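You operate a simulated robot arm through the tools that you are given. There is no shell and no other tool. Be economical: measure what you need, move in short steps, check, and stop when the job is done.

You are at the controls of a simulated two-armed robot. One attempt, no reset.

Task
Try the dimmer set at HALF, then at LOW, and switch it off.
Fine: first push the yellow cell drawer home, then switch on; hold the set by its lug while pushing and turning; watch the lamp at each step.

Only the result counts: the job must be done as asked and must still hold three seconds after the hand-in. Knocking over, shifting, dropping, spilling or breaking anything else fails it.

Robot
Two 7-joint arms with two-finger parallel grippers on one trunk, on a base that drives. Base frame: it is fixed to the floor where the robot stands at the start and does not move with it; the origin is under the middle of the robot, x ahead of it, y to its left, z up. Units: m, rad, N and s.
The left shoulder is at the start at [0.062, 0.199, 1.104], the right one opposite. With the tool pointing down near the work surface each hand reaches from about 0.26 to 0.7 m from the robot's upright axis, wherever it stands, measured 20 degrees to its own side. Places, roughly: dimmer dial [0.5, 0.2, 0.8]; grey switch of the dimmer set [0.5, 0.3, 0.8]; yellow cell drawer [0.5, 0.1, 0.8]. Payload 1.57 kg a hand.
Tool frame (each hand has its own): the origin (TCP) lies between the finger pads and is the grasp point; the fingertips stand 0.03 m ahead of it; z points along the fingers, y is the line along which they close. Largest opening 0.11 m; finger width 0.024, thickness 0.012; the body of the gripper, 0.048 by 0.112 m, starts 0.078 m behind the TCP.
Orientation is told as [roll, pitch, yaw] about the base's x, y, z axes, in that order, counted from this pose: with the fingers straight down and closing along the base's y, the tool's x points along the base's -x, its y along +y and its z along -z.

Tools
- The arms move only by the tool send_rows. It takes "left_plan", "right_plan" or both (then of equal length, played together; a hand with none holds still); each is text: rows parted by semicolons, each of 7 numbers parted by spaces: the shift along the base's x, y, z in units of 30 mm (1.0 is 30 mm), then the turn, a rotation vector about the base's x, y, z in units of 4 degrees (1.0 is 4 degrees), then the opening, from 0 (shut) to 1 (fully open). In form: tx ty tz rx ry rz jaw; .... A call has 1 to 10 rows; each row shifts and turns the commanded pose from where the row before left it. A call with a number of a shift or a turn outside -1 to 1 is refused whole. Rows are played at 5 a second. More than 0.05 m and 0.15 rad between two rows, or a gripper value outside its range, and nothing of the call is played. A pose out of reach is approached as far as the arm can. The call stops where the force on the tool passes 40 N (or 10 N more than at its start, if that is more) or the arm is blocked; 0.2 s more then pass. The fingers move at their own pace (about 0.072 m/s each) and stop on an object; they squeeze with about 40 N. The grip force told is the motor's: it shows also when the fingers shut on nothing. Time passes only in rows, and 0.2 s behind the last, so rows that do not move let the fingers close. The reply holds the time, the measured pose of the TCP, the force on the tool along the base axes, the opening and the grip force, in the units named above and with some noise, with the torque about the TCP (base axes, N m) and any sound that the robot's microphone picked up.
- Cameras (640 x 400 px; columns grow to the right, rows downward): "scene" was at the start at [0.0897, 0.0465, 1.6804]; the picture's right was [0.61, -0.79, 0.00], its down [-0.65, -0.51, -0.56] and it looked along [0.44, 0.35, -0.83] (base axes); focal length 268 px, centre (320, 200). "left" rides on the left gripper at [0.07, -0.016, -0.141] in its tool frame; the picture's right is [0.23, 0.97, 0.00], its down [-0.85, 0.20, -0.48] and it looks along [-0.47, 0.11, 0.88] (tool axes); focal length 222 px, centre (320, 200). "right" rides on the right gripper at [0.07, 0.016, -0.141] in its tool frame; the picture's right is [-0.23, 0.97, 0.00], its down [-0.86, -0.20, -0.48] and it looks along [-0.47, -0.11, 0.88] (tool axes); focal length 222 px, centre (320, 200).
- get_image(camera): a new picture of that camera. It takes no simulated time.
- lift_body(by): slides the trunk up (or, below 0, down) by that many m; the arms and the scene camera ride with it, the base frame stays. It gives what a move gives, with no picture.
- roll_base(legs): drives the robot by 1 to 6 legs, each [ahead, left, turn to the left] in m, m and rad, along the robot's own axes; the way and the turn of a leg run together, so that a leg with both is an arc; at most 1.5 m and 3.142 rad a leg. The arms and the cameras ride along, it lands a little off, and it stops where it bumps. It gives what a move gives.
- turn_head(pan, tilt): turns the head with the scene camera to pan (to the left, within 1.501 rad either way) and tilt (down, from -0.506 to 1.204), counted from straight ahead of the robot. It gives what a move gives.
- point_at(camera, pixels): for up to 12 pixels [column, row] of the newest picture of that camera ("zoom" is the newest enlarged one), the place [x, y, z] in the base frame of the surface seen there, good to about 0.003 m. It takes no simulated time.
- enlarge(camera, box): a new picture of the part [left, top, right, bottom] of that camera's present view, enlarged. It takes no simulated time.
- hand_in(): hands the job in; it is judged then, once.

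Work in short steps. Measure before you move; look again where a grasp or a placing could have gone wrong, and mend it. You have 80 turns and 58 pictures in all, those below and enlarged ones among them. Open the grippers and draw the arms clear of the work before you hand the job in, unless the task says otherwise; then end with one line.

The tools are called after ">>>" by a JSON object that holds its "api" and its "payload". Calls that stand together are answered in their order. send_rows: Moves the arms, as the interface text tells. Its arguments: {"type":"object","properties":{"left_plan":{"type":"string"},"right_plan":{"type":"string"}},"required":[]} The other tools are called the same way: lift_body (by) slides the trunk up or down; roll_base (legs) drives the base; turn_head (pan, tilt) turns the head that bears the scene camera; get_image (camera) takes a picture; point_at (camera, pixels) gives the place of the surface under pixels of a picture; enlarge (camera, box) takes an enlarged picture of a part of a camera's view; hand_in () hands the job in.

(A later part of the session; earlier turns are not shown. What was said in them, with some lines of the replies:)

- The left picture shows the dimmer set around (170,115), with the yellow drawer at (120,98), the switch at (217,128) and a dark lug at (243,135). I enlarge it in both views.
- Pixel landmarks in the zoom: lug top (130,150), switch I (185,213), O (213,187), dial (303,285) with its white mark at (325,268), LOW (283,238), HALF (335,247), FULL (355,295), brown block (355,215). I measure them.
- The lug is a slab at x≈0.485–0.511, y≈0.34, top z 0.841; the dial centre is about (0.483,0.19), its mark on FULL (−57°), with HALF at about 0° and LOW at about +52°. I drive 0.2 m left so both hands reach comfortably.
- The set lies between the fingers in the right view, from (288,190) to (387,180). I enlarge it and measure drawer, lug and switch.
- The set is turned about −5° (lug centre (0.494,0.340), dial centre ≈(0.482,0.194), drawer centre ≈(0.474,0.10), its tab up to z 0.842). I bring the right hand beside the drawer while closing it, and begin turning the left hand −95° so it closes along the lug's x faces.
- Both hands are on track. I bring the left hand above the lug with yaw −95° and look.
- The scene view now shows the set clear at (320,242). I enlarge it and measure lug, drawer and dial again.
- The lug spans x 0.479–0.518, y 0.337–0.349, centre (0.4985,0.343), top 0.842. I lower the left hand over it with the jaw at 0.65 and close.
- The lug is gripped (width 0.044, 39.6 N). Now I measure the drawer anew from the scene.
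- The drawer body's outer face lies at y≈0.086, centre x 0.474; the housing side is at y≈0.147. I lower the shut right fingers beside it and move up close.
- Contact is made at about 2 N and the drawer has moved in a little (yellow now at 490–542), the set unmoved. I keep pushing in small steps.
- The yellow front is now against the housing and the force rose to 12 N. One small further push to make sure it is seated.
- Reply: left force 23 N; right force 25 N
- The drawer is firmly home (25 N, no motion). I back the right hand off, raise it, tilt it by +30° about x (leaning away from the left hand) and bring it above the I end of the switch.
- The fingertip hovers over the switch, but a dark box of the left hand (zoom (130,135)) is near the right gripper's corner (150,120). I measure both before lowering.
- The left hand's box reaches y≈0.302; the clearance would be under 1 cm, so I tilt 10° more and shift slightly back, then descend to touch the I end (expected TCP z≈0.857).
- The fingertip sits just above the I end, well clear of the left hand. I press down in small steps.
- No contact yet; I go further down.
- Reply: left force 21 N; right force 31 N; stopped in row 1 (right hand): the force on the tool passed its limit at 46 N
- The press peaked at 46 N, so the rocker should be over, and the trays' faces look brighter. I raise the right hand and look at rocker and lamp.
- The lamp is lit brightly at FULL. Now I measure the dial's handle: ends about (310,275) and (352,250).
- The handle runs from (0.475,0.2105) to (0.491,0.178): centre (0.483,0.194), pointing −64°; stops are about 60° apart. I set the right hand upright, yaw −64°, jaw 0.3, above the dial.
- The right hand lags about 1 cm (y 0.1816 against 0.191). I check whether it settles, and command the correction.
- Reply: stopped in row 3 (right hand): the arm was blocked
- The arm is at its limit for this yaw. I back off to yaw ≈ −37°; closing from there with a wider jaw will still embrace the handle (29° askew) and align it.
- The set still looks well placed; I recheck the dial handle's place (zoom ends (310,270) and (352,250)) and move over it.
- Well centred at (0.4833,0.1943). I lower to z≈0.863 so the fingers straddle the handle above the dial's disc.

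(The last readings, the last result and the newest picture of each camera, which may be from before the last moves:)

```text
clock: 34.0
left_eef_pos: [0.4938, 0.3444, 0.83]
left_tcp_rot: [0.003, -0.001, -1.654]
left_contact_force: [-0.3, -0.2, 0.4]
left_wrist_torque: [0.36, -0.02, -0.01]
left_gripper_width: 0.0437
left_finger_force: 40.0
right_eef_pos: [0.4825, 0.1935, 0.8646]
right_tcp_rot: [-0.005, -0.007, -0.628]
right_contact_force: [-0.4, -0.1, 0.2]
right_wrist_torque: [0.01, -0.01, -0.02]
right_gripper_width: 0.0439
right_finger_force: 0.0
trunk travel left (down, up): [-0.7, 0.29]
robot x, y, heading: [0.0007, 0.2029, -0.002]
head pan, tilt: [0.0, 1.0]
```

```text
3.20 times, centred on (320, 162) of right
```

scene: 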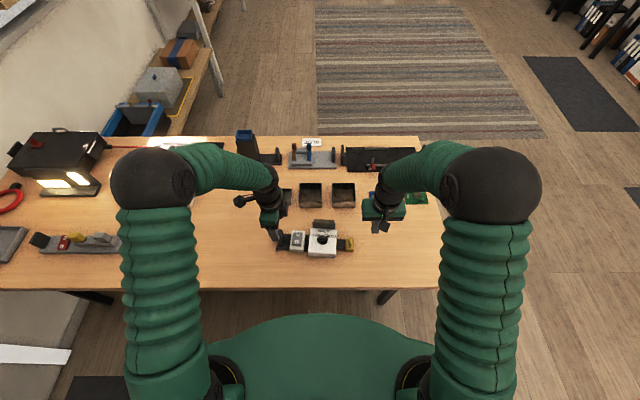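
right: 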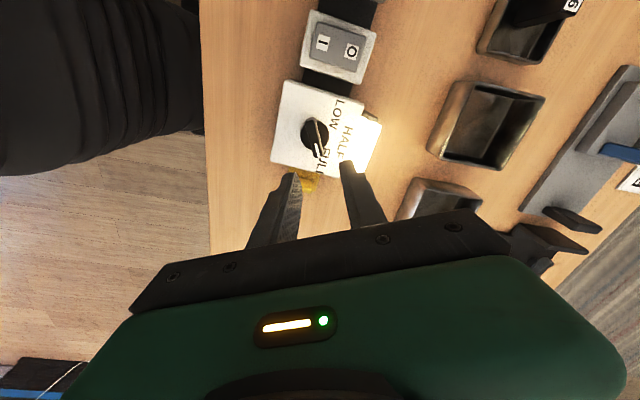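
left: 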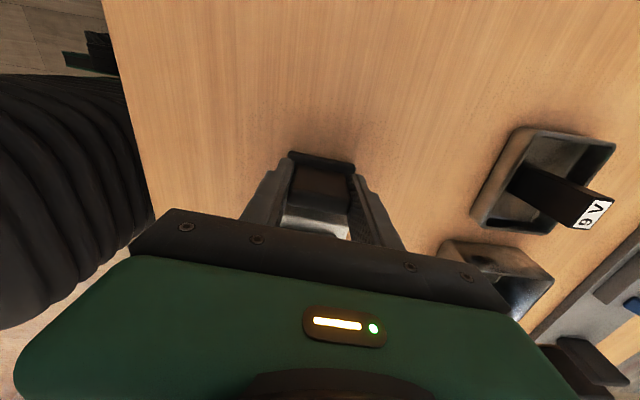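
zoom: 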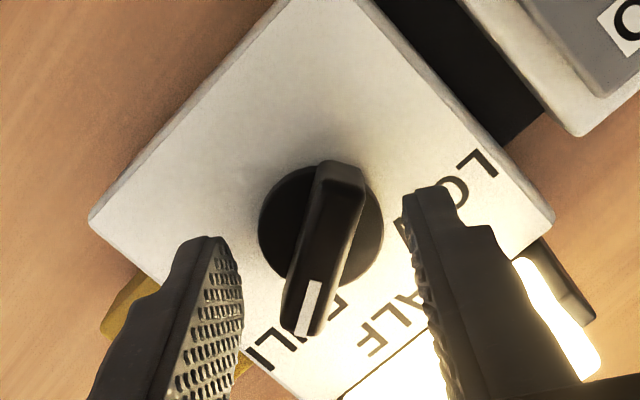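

The fingers straddle the handle (white mark at (308,310) in the right zoom). I close gradually.

>>> {"api": "send_rows", "payload": {"right_plan": "0 0 0 0 0 0 0.32;0 0 0 0 0 0 0.27;0 0 0 0 0 0 0.22;0 0 0 0 0 0 0.18;0 0 0 0 0 0 0.14;0 0 0 0 0 0 0.1;0 0 0 0 0 0 0.08"}}

>>> {"api": "enlarge", "payload": {"camera": "right", "box": [220, 100, 420, 225]}}

```text
clock: 35.6
left_eef_pos: [0.4948, 0.3442, 0.8302]
left_tcp_rot: [0.002, -0.004, -1.656]
left_contact_force: [-0.5, -2.5, 0.4]
left_wrist_torque: [0.19, 0.04, -0.1]
left_gripper_width: 0.0438
left_finger_force: 39.5
right_eef_pos: [0.4834, 0.1936, 0.8636]
right_tcp_rot: [-0.007, -0.007, -0.63]
right_contact_force: [0.9, 1.0, 0.3]
right_wrist_torque: [0.12, -0.07, -0.01]
right_gripper_width: 0.0117
right_finger_force: 29.2
trunk travel left (down, up): [-0.7, 0.29]
robot x, y, heading: [-0.001, 0.2032, 0.0]
head pan, tilt: [0.0, 1.0]
```

```text
3.20 times, centred on (320, 162) of right
```

zoom: 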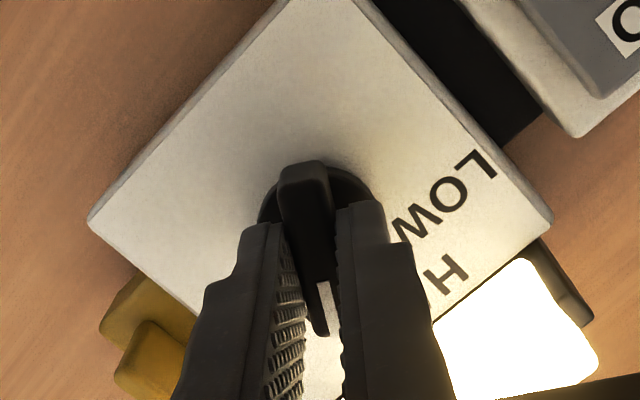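

The handle has aligned in the grip (11.7 mm). I turn it +31° to HALF.

>>> {"api": "send_rows", "payload": {"right_plan": "0 0 0 0 0 0.78 0.08;0 0 0 0 0 0.78 0.08;0 0 0 0 0 0.78 0.08;0 0 0 0 0 0.78 0.08;0 0 0 0 0 0.78 0.08;0 0 0 0 0 0.78 0.08;0 0 0 0 0 0.78 0.08;0 0 0 0 0 0.78 0.08;0 0 0 0 0 0.78 0.08;0 0 0 0 0 0.78 0.08"}}

>>> {"api": "enlarge", "payload": {"camera": "right", "box": [220, 100, 420, 225]}}

>>> {"api": "enlarge", "payload": {"camera": "scene", "box": [264, 180, 376, 270]}}

```text
clock: 37.8
left_eef_pos: [0.4942, 0.3446, 0.8309]
left_tcp_rot: [0.004, 0.0, -1.652]
left_contact_force: [5.0, -9.1, -0.5]
left_wrist_torque: [0.1, -0.03, 0.77]
left_gripper_width: 0.0438
left_finger_force: 40.0
right_eef_pos: [0.4851, 0.194, 0.8648]
right_tcp_rot: [-0.005, -0.006, -0.083]
right_contact_force: [-4.4, 8.4, 0.1]
right_wrist_torque: [0.23, 0.13, -0.01]
right_gripper_width: 0.0114
right_finger_force: 29.2
trunk travel left (down, up): [-0.7, 0.29]
robot x, y, heading: [-0.0008, 0.2035, -0.007]
head pan, tilt: [0.0, 1.0]
```

```text
3.20 times, centred on (320, 162) of right
```

zoom: 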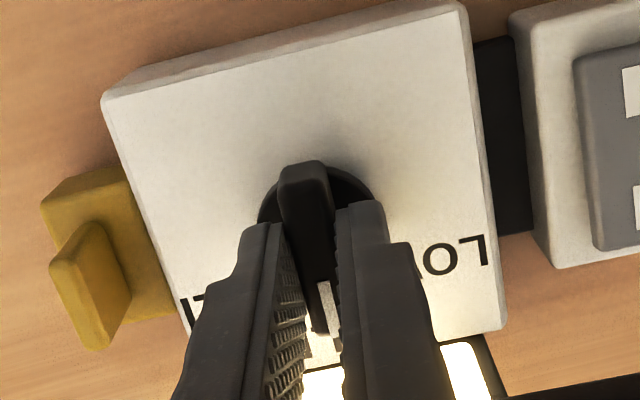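

```text
4.44 times, centred on (320, 225) of scene
```

zoom: 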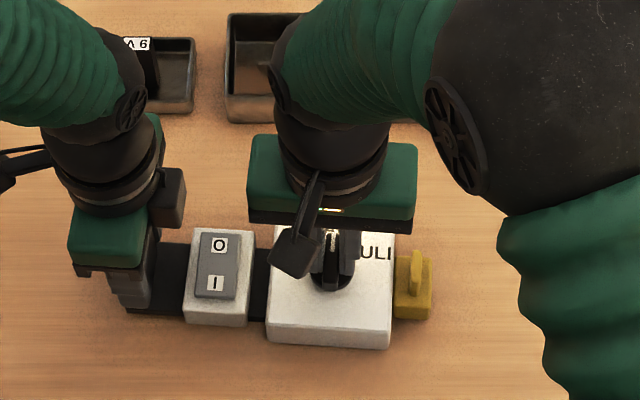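

The handle is at HALF and the light is dimmer. I open, rise a little and look at mark and lamp.

>>> {"api": "send_rows", "payload": {"right_plan": "0 0 0 0 0 0 0.2;0 0 0 0 0 0 0.3;0 0 0.6 0 0 0 0.3;0 0 0.8 0 0 0 0.3;0 0 0.8 0 0 0 0.3;0 -0.8 0.5 0 0 0 0.3;0 -0.9 0 0 0 0 0.3;0 -0.9 0 0 0 0 0.3"}}

>>> {"api": "enlarge", "payload": {"camera": "scene", "box": [264, 195, 376, 270]}}

```text
clock: 39.6
left_eef_pos: [0.4937, 0.3438, 0.8304]
left_tcp_rot: [0.003, 0.002, -1.653]
left_contact_force: [-0.2, -1.0, -0.6]
left_wrist_torque: [0.36, -0.04, 0.01]
left_gripper_width: 0.0436
left_finger_force: 39.6
right_eef_pos: [0.4839, 0.1125, 0.9456]
right_tcp_rot: [-0.003, -0.005, -0.085]
right_contact_force: [0.1, 0.2, 0.2]
right_wrist_torque: [-0.03, 0.0, 0.0]
right_gripper_width: 0.0329
right_finger_force: 0.1
trunk travel left (down, up): [-0.7, 0.29]
robot x, y, heading: [0.0023, 0.2041, -0.003]
head pan, tilt: [0.0, 1.0]
```

```text
5.33 times, centred on (320, 232) of scene
```

zoom: 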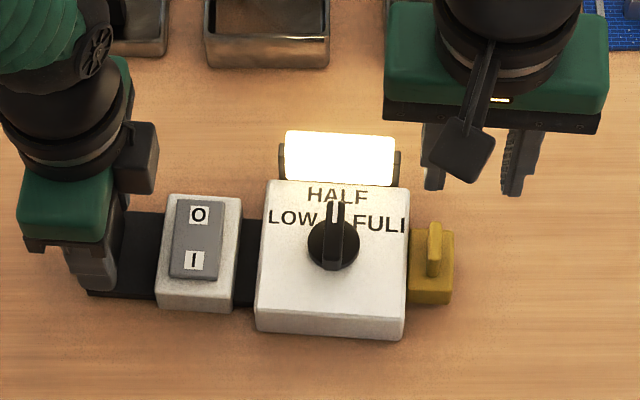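

The mark points at HALF and the lamp is lit, dimmer than before. I measure the handle for the re-grip.

>>> {"api": "point_at", "payload": {"camera": "zoom", "pixels": [[334, 210], [334, 240], [334, 255], [328, 262], [340, 262], [334, 225]]}}

```text
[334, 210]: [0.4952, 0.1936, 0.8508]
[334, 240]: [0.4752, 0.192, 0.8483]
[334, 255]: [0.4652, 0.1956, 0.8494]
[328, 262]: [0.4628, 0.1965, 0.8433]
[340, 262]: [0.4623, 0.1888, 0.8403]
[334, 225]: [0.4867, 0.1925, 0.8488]
```

The dial centre is ≈(0.481,0.193). I go back, lower and grip the handle again.

>>> {"api": "send_rows", "payload": {"right_plan": "-0.1 0.9 0 0 0 0 0.3;0 0.9 0 0 0 0 0.3;0 0.89 -0.5 0 0 0 0.3;0 0 -0.8 0 0 0 0.3;0 0 -0.8 0 0 0 0.3;0 0 -0.6 0 0 0 0.3;0 0 0 0 0 0 0.2;0 0 0 0 0 0 0.13;0 0 0 0 0 0 0.08;0 0 0 0 0 0 0.08"}}

>>> {"api": "enlarge", "payload": {"camera": "right", "box": [220, 100, 420, 225]}}

```text
clock: 41.8
left_eef_pos: [0.4939, 0.3442, 0.8301]
left_tcp_rot: [0.003, -0.005, -1.654]
left_contact_force: [-2.3, -5.2, 1.1]
left_wrist_torque: [-0.22, 0.09, -0.14]
left_gripper_width: 0.0438
left_finger_force: 39.7
right_eef_pos: [0.481, 0.1945, 0.8648]
right_tcp_rot: [-0.007, -0.007, -0.085]
right_contact_force: [2.0, 4.9, -1.3]
right_wrist_torque: [0.12, -0.11, -0.01]
right_gripper_width: 0.0112
right_finger_force: 29.0
trunk travel left (down, up): [-0.7, 0.29]
robot x, y, heading: [0.0015, 0.2048, -0.001]
head pan, tilt: [0.0, 1.0]
```

```text
3.20 times, centred on (320, 162) of right
```

zoom: 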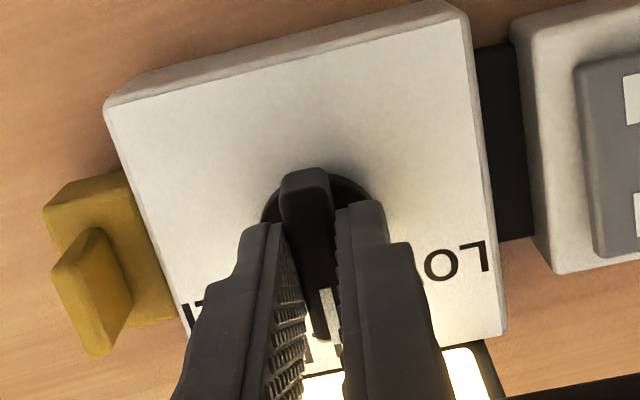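

Gripped. I turn +60° towards LOW in two stages.

>>> {"api": "send_rows", "payload": {"right_plan": "0 0.04 0 0 0 0.8 0.08;0 0 0 0 0 0.8 0.08;0 0 0 0 0 0.8 0.08;0 0 0 0 0 0.8 0.08;0 0 0 0 0 0.8 0.08;0 0 0 0 0 0.8 0.08;0 0 0 0 0 0.8 0.08;0 0 0 0 0 0.8 0.08;0 0 0 0 0 0.8 0.08;0 0 0 0 0 0.8 0.08"}}

>>> {"api": "send_rows", "payload": {"right_plan": "0 0 0 0 0 0.8 0.08;0 0 0 0 0 0.8 0.08;0 0 0 0 0 0.8 0.08;0 0 0 0 0 0.8 0.08;0 0 0 0 0 0.8 0.08;0 0 0 0 0 0.8 0.08;0 0 0 0 0 0.8 0.08;0 0 0 0 0 0.8 0.08;0 0 0 0 0 0.6 0.08"}}

>>> {"api": "enlarge", "payload": {"camera": "right", "box": [220, 100, 420, 225]}}

```text
clock: 44.0
left_eef_pos: [0.4942, 0.347, 0.8293]
left_tcp_rot: [0.002, 0.0, -1.652]
left_contact_force: [-0.3, 22.6, 2.2]
left_wrist_torque: [-0.62, 0.02, -0.44]
left_gripper_width: 0.0438
left_finger_force: 40.4
right_eef_pos: [0.4793, 0.1942, 0.8656]
right_tcp_rot: [-0.008, -0.004, 0.472]
right_contact_force: [1.3, -23.7, -1.7]
right_wrist_torque: [-0.6, 0.02, -0.05]
right_gripper_width: 0.0116
right_finger_force: 29.0
trunk travel left (down, up): [-0.7, 0.29]
robot x, y, heading: [0.0024, 0.2028, -0.004]
head pan, tilt: [0.0, 1.0]
```

```text
clock: 46.0
left_eef_pos: [0.4952, 0.3452, 0.83]
left_tcp_rot: [0.001, 0.0, -1.654]
left_contact_force: [-0.2, 22.9, 6.1]
left_wrist_torque: [-0.76, -0.18, -0.46]
left_gripper_width: 0.0437
left_finger_force: 40.3
right_eef_pos: [0.4799, 0.1964, 0.8653]
right_tcp_rot: [-0.006, -0.004, 0.961]
right_contact_force: [2.0, -22.3, -5.7]
right_wrist_torque: [-0.96, 0.25, 0.0]
right_gripper_width: 0.0115
right_finger_force: 29.2
trunk travel left (down, up): [-0.7, 0.29]
robot x, y, heading: [-0.001, 0.2058, -0.002]
head pan, tilt: [0.0, 1.0]
```

```text
3.20 times, centred on (320, 162) of right
```

zoom: 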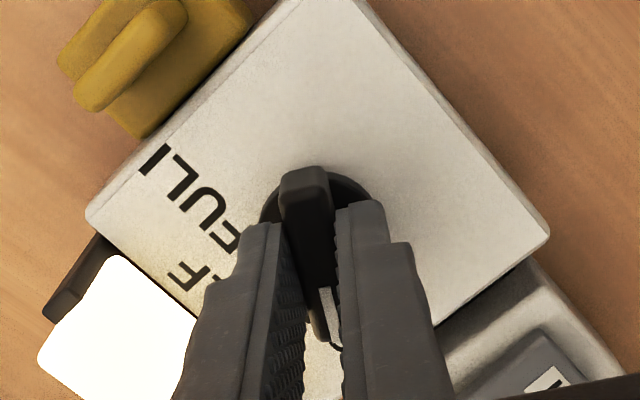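

Yaw 0.961 is the LOW angle. I ease the 22 N side force, open, rise and look.

>>> {"api": "send_rows", "payload": {"right_plan": "0 -0.05 0 0 0 0 0.08;0 -0.03 0 0 0 0 0.14;0 0 0 0 0 0 0.2;0 0 0 0 0 0 0.3;0 0 0.6 0 0 0 0.3;0 0 0.8 0 0 0 0.3;0 0 0.8 0 0 0 0.3;0 -0.8 0.5 0 0 0 0.3;0 -0.9 0 0 0 0 0.3;0 -0.9 0 0 0 0 0.2"}}

>>> {"api": "enlarge", "payload": {"camera": "scene", "box": [264, 195, 376, 270]}}

```text
clock: 48.2
left_eef_pos: [0.4931, 0.3432, 0.83]
left_tcp_rot: [0.003, 0.0, -1.653]
left_contact_force: [-0.4, -0.6, -2.7]
left_wrist_torque: [0.37, 0.0, 0.0]
left_gripper_width: 0.0438
left_finger_force: 40.3
right_eef_pos: [0.4817, 0.1134, 0.9465]
right_tcp_rot: [-0.002, -0.007, 0.962]
right_contact_force: [-1.3, 0.2, 0.8]
right_wrist_torque: [0.02, 0.04, 0.01]
right_gripper_width: 0.022
right_finger_force: 0.0
trunk travel left (down, up): [-0.7, 0.29]
robot x, y, heading: [0.0007, 0.2025, 0.002]
head pan, tilt: [0.0, 1.0]
```

```text
5.33 times, centred on (320, 232) of scene
```

zoom: 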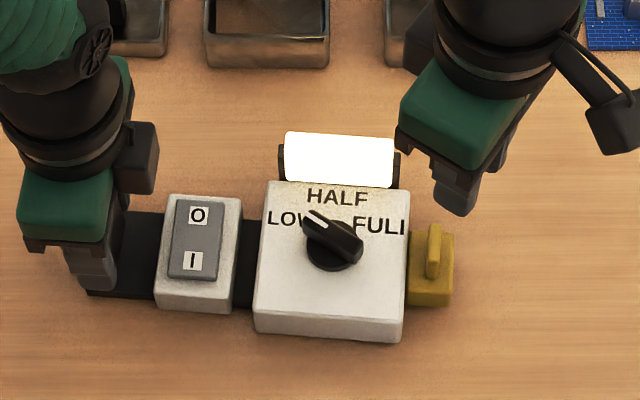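

The mark points at LOW and the lamp is lit faintly. Now I measure the O end of the switch (197,213), and turn the right hand back to yaw 0 with the jaw shut.

>>> {"api": "point_at", "payload": {"camera": "zoom", "pixels": [[198, 215], [198, 204], [194, 260], [180, 210], [215, 212], [198, 198]]}}

>>> {"api": "send_rows", "payload": {"right_plan": "0 0 0.1 0 0 -1 0;0 0 0.1 0 0 -1 0;0 0 0 0 0 -1 0;0 0 0 0 0 -1 0;0 0 0 0 0 -1 0;0 0 0 0 0 -1 0;0 0 0 0 0 -1 0;0 0 0 0 0 -1 0;0 0 0 0 0 -1 0;0 0 0 0 0 -1 0"}}

>>> {"api": "send_rows", "payload": {"right_plan": "0 0 0 0 0 -1 0;0 0 0 0 0 -1 0;0 0 0 0 0 -1 0;0 0 0 0 0 -0.78 0;0.2 0.3 0 1 0 0 0;0.2 0.5 0 1 0 0 0;0.2 0.5 0 1 0 0 0;0.2 0.5 0 1 0 0 0;0 0.5 0 1 0 0 0;0 0.5 0 1 0 0 0"}}

```text
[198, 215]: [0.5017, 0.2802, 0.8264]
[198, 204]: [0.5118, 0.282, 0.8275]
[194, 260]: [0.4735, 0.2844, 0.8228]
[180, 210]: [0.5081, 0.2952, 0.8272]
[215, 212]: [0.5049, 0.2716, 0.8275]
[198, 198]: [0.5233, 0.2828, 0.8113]
```

```text
clock: 50.4
left_eef_pos: [0.4952, 0.3443, 0.8302]
left_tcp_rot: [0.002, -0.003, -1.654]
left_contact_force: [0.3, 0.4, -2.6]
left_wrist_torque: [0.39, -0.02, 0.01]
left_gripper_width: 0.0436
left_finger_force: 39.9
right_eef_pos: [0.4796, 0.1162, 0.9537]
right_tcp_rot: [-0.007, -0.007, 0.262]
right_contact_force: [0.8, -1.0, 0.0]
right_wrist_torque: [0.0, -0.01, 0.01]
right_gripper_width: 0.0
right_finger_force: 21.0
trunk travel left (down, up): [-0.7, 0.29]
robot x, y, heading: [0.0047, 0.2081, -0.003]
head pan, tilt: [0.0, 1.0]
```

```text
clock: 52.6
left_eef_pos: [0.4937, 0.3449, 0.8302]
left_tcp_rot: [0.001, -0.002, -1.655]
left_contact_force: [-0.5, -0.1, -2.7]
left_wrist_torque: [0.38, -0.01, 0.01]
left_gripper_width: 0.0438
left_finger_force: 40.4
right_eef_pos: [0.5032, 0.2009, 0.953]
right_tcp_rot: [0.416, -0.005, -0.004]
right_contact_force: [0.0, 0.5, 1.1]
right_wrist_torque: [0.01, 0.01, 0.0]
right_gripper_width: 0.0002
right_finger_force: 21.4
trunk travel left (down, up): [-0.7, 0.29]
robot x, y, heading: [0.0007, 0.2049, -0.003]
head pan, tilt: [0.0, 1.0]
```

The O end is at (0.508,0.282), z 0.827. I complete the tilt to 40° and bring the tip just above it (TCP ≈(0.510,0.272,0.860)).

>>> {"api": "send_rows", "payload": {"right_plan": "0.06 0.3 0 1 0 0 0;0.06 0.3 0 1 0 0 0;0.06 0.5 0 1 0 0 0;0.05 0.65 0 1 0 0 0;0 0.62 -0.4 0.07 0 0 0;0 0 -0.8 0 0 0 0;0 0 -0.8 0 0 0 0;0 0 -0.7 0 0 0 0;0 0 -0.3 0 0 0 0"}}

>>> {"api": "enlarge", "payload": {"camera": "right", "box": [200, 100, 400, 225]}}

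>>> {"api": "enlarge", "payload": {"camera": "scene", "box": [264, 195, 376, 270]}}

```text
clock: 54.6
left_eef_pos: [0.4945, 0.3452, 0.8306]
left_tcp_rot: [0.003, -0.002, -1.655]
left_contact_force: [-0.6, -0.2, -2.7]
left_wrist_torque: [0.38, -0.04, 0.02]
left_gripper_width: 0.0436
left_finger_force: 39.8
right_eef_pos: [0.5126, 0.2716, 0.863]
right_tcp_rot: [0.698, -0.004, -0.004]
right_contact_force: [-0.6, 1.1, 0.5]
right_wrist_torque: [0.0, 0.0, -0.04]
right_gripper_width: 0.0
right_finger_force: 21.3
trunk travel left (down, up): [-0.7, 0.29]
robot x, y, heading: [0.0024, 0.2019, -0.001]
head pan, tilt: [0.0, 1.0]
```

```text
3.20 times, centred on (300, 162) of right
```

zoom: 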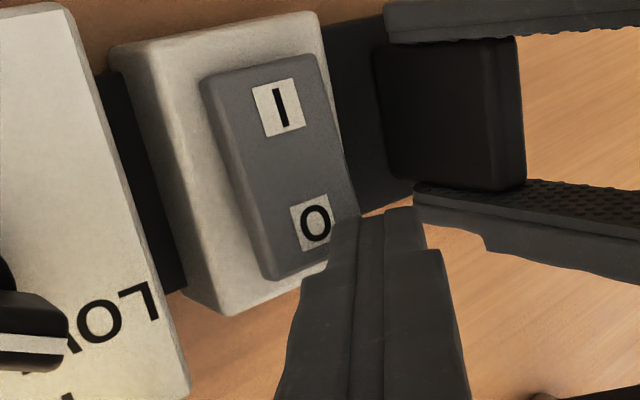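

```text
5.33 times, centred on (320, 232) of scene
```

zoom: 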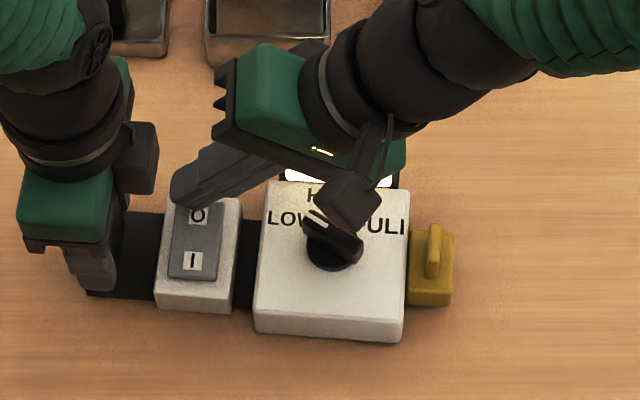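

The tip is a bit beyond O (zoom (370,220) against O at (315,225)); I shift −5 mm x and −3 mm y and press slowly.

>>> {"api": "send_rows", "payload": {"right_plan": "-0.17 -0.1 0 0 0 0 0;0 0 -0.15 0 0 0 0;0 0 -0.1 0 0 0 0;0 0 -0.1 0 0 0 0"}}

>>> {"api": "send_rows", "payload": {"right_plan": "0 0 -0.08 0 0 0 0;0 0 0 0 0 0 0"}}

>>> {"api": "enlarge", "payload": {"camera": "right", "box": [200, 100, 400, 225]}}

```text
clock: 55.6
left_eef_pos: [0.4945, 0.3445, 0.8299]
left_tcp_rot: [0.003, -0.001, -1.654]
left_contact_force: [0.2, 0.1, -2.6]
left_wrist_torque: [0.33, -0.06, -0.03]
left_gripper_width: 0.0436
left_finger_force: 40.0
right_eef_pos: [0.5064, 0.2691, 0.8524]
right_tcp_rot: [0.697, -0.005, -0.005]
right_contact_force: [-0.3, 0.1, 0.4]
right_wrist_torque: [0.01, 0.04, -0.04]
right_gripper_width: 0.0
right_finger_force: 21.3
trunk travel left (down, up): [-0.7, 0.29]
robot x, y, heading: [0.0024, 0.204, 0.0]
head pan, tilt: [0.0, 1.0]
```

```text
clock: 56.2
left_eef_pos: [0.4942, 0.3443, 0.8298]
left_tcp_rot: [0.001, 0.001, -1.654]
left_contact_force: [0.8, 1.1, -15.6]
left_wrist_torque: [1.19, 0.02, 0.05]
left_gripper_width: 0.0438
left_finger_force: 39.8
right_eef_pos: [0.5068, 0.2697, 0.8497]
right_tcp_rot: [0.7, -0.005, -0.005]
right_contact_force: [-0.7, -0.9, 13.7]
right_wrist_torque: [0.15, 0.16, 0.06]
right_gripper_width: 0.0
right_finger_force: 20.9
trunk travel left (down, up): [-0.7, 0.29]
robot x, y, heading: [0.0017, 0.202, -0.005]
head pan, tilt: [0.0, 1.0]
```

```text
3.20 times, centred on (300, 162) of right
```

zoom: 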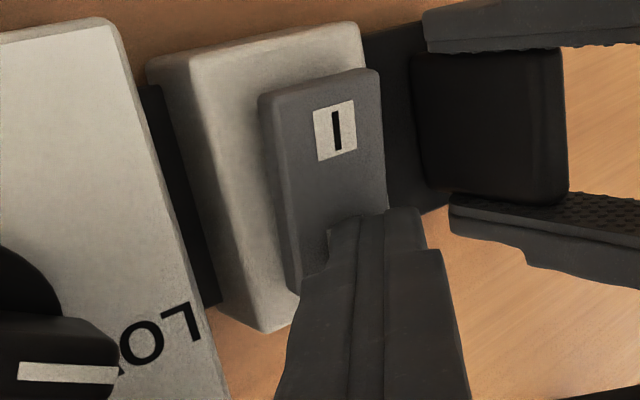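

The rocker has tipped at 14 N (I end now raised) and the glow on the panel is gone. I withdraw and look.

>>> {"api": "send_rows", "payload": {"right_plan": "0 0 0.5 0 0 0 0;0 -0.3 0.8 0 0 0 0;0 -0.8 0.8 0 0 0 0;0 -0.9 0.5 -0.5 0 0 0;0 -1 0 -1 0 0 0;0 -1 0 -1 0 0 0;0 -1 0 -1 0 0 0;0 -1 0 -1 0 0 0;0 -1 0 -1 0 0 0;0 -1 0 -1 0 0 0"}}

>>> {"api": "enlarge", "payload": {"camera": "scene", "box": [264, 195, 376, 270]}}

```text
clock: 58.4
left_eef_pos: [0.4937, 0.3435, 0.8314]
left_tcp_rot: [0.002, 0.0, -1.654]
left_contact_force: [-0.9, 0.7, -2.3]
left_wrist_torque: [0.36, -0.02, -0.01]
left_gripper_width: 0.0435
left_finger_force: 39.8
right_eef_pos: [0.5059, 0.0247, 0.9287]
right_tcp_rot: [0.244, -0.007, -0.002]
right_contact_force: [-0.3, -0.6, -0.1]
right_wrist_torque: [-0.01, -0.01, 0.01]
right_gripper_width: 0.0
right_finger_force: 21.4
trunk travel left (down, up): [-0.7, 0.29]
robot x, y, heading: [-0.0012, 0.2019, 0.001]
head pan, tilt: [0.0, 1.0]
```

```text
5.33 times, centred on (320, 232) of scene
```

zoom: 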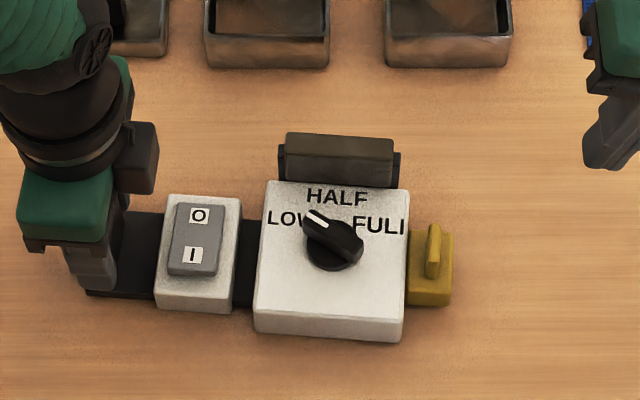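

The lamp is dark, the rocker on O, the dial at LOW, the drawer home. I release the lug, rise straight up and draw both hands clear.

>>> {"api": "send_rows", "payload": {"left_plan": "0 0 0 0 0 0 0.45;0 0 0 0 0 0 0.6;0 0 0 0 0 0 0.65;0 0 0.5 0 0 0 0.65;0 0 0.8 0 0 0 0.65;0 0 0.8 0 0 0 0.65;0 0 0.9 0 0 0 0.8;0 0 0.9 0 0 0 1;0 0.8 0.5 0 0 0 1;0 0.8 0.5 0 0 0 1", "right_plan": "0 0 0.5 0 0 0 0;0 0 0.5 0 0 0 0;-0.3 0 0.5 0 0 0 0;-0.3 0 0.5 0 0 0 0.3;-0.3 0 0.5 0 0 0 0.6;-0.3 0 0.5 0 0 0 1;-0.3 0 0 0 0 0 1;-0.3 0 0 0 0 0 1;-0.3 0 0 0 0 0 1;0 0 0 0 0 0 1"}}

>>> {"api": "enlarge", "payload": {"camera": "scene", "box": [240, 170, 400, 270]}}

```text
clock: 60.6
left_eef_pos: [0.4957, 0.3954, 0.9791]
left_tcp_rot: [0.004, -0.005, -1.655]
left_contact_force: [-0.2, 0.0, 0.0]
left_wrist_torque: [-0.03, 0.03, 0.0]
left_gripper_width: 0.1097
left_finger_force: 0.1
right_eef_pos: [0.4428, 0.0295, 1.0158]
right_tcp_rot: [0.243, -0.007, 0.0]
right_contact_force: [0.4, -0.4, 0.2]
right_wrist_torque: [-0.02, -0.02, 0.01]
right_gripper_width: 0.11
right_finger_force: 0.0
trunk travel left (down, up): [-0.7, 0.29]
robot x, y, heading: [-0.0013, 0.2015, -0.003]
head pan, tilt: [0.0, 1.0]
```

```text
4.00 times, centred on (320, 220) of scene
```

zoom: 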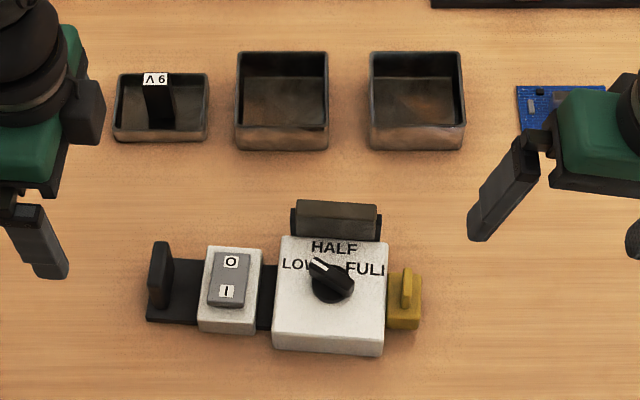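

Both hands are open and clear, and the set stands in place with the lamp off. I hand in.

>>> {"api": "hand_in", "payload": {}}

```text
The job is handed in.
```

The drawer is home, and the lamp lit at FULL, then at HALF and at LOW; the set is now switched off and the lamp is dark, though pressing the switch on peaked at 46 N and shifted the set about 2 mm.
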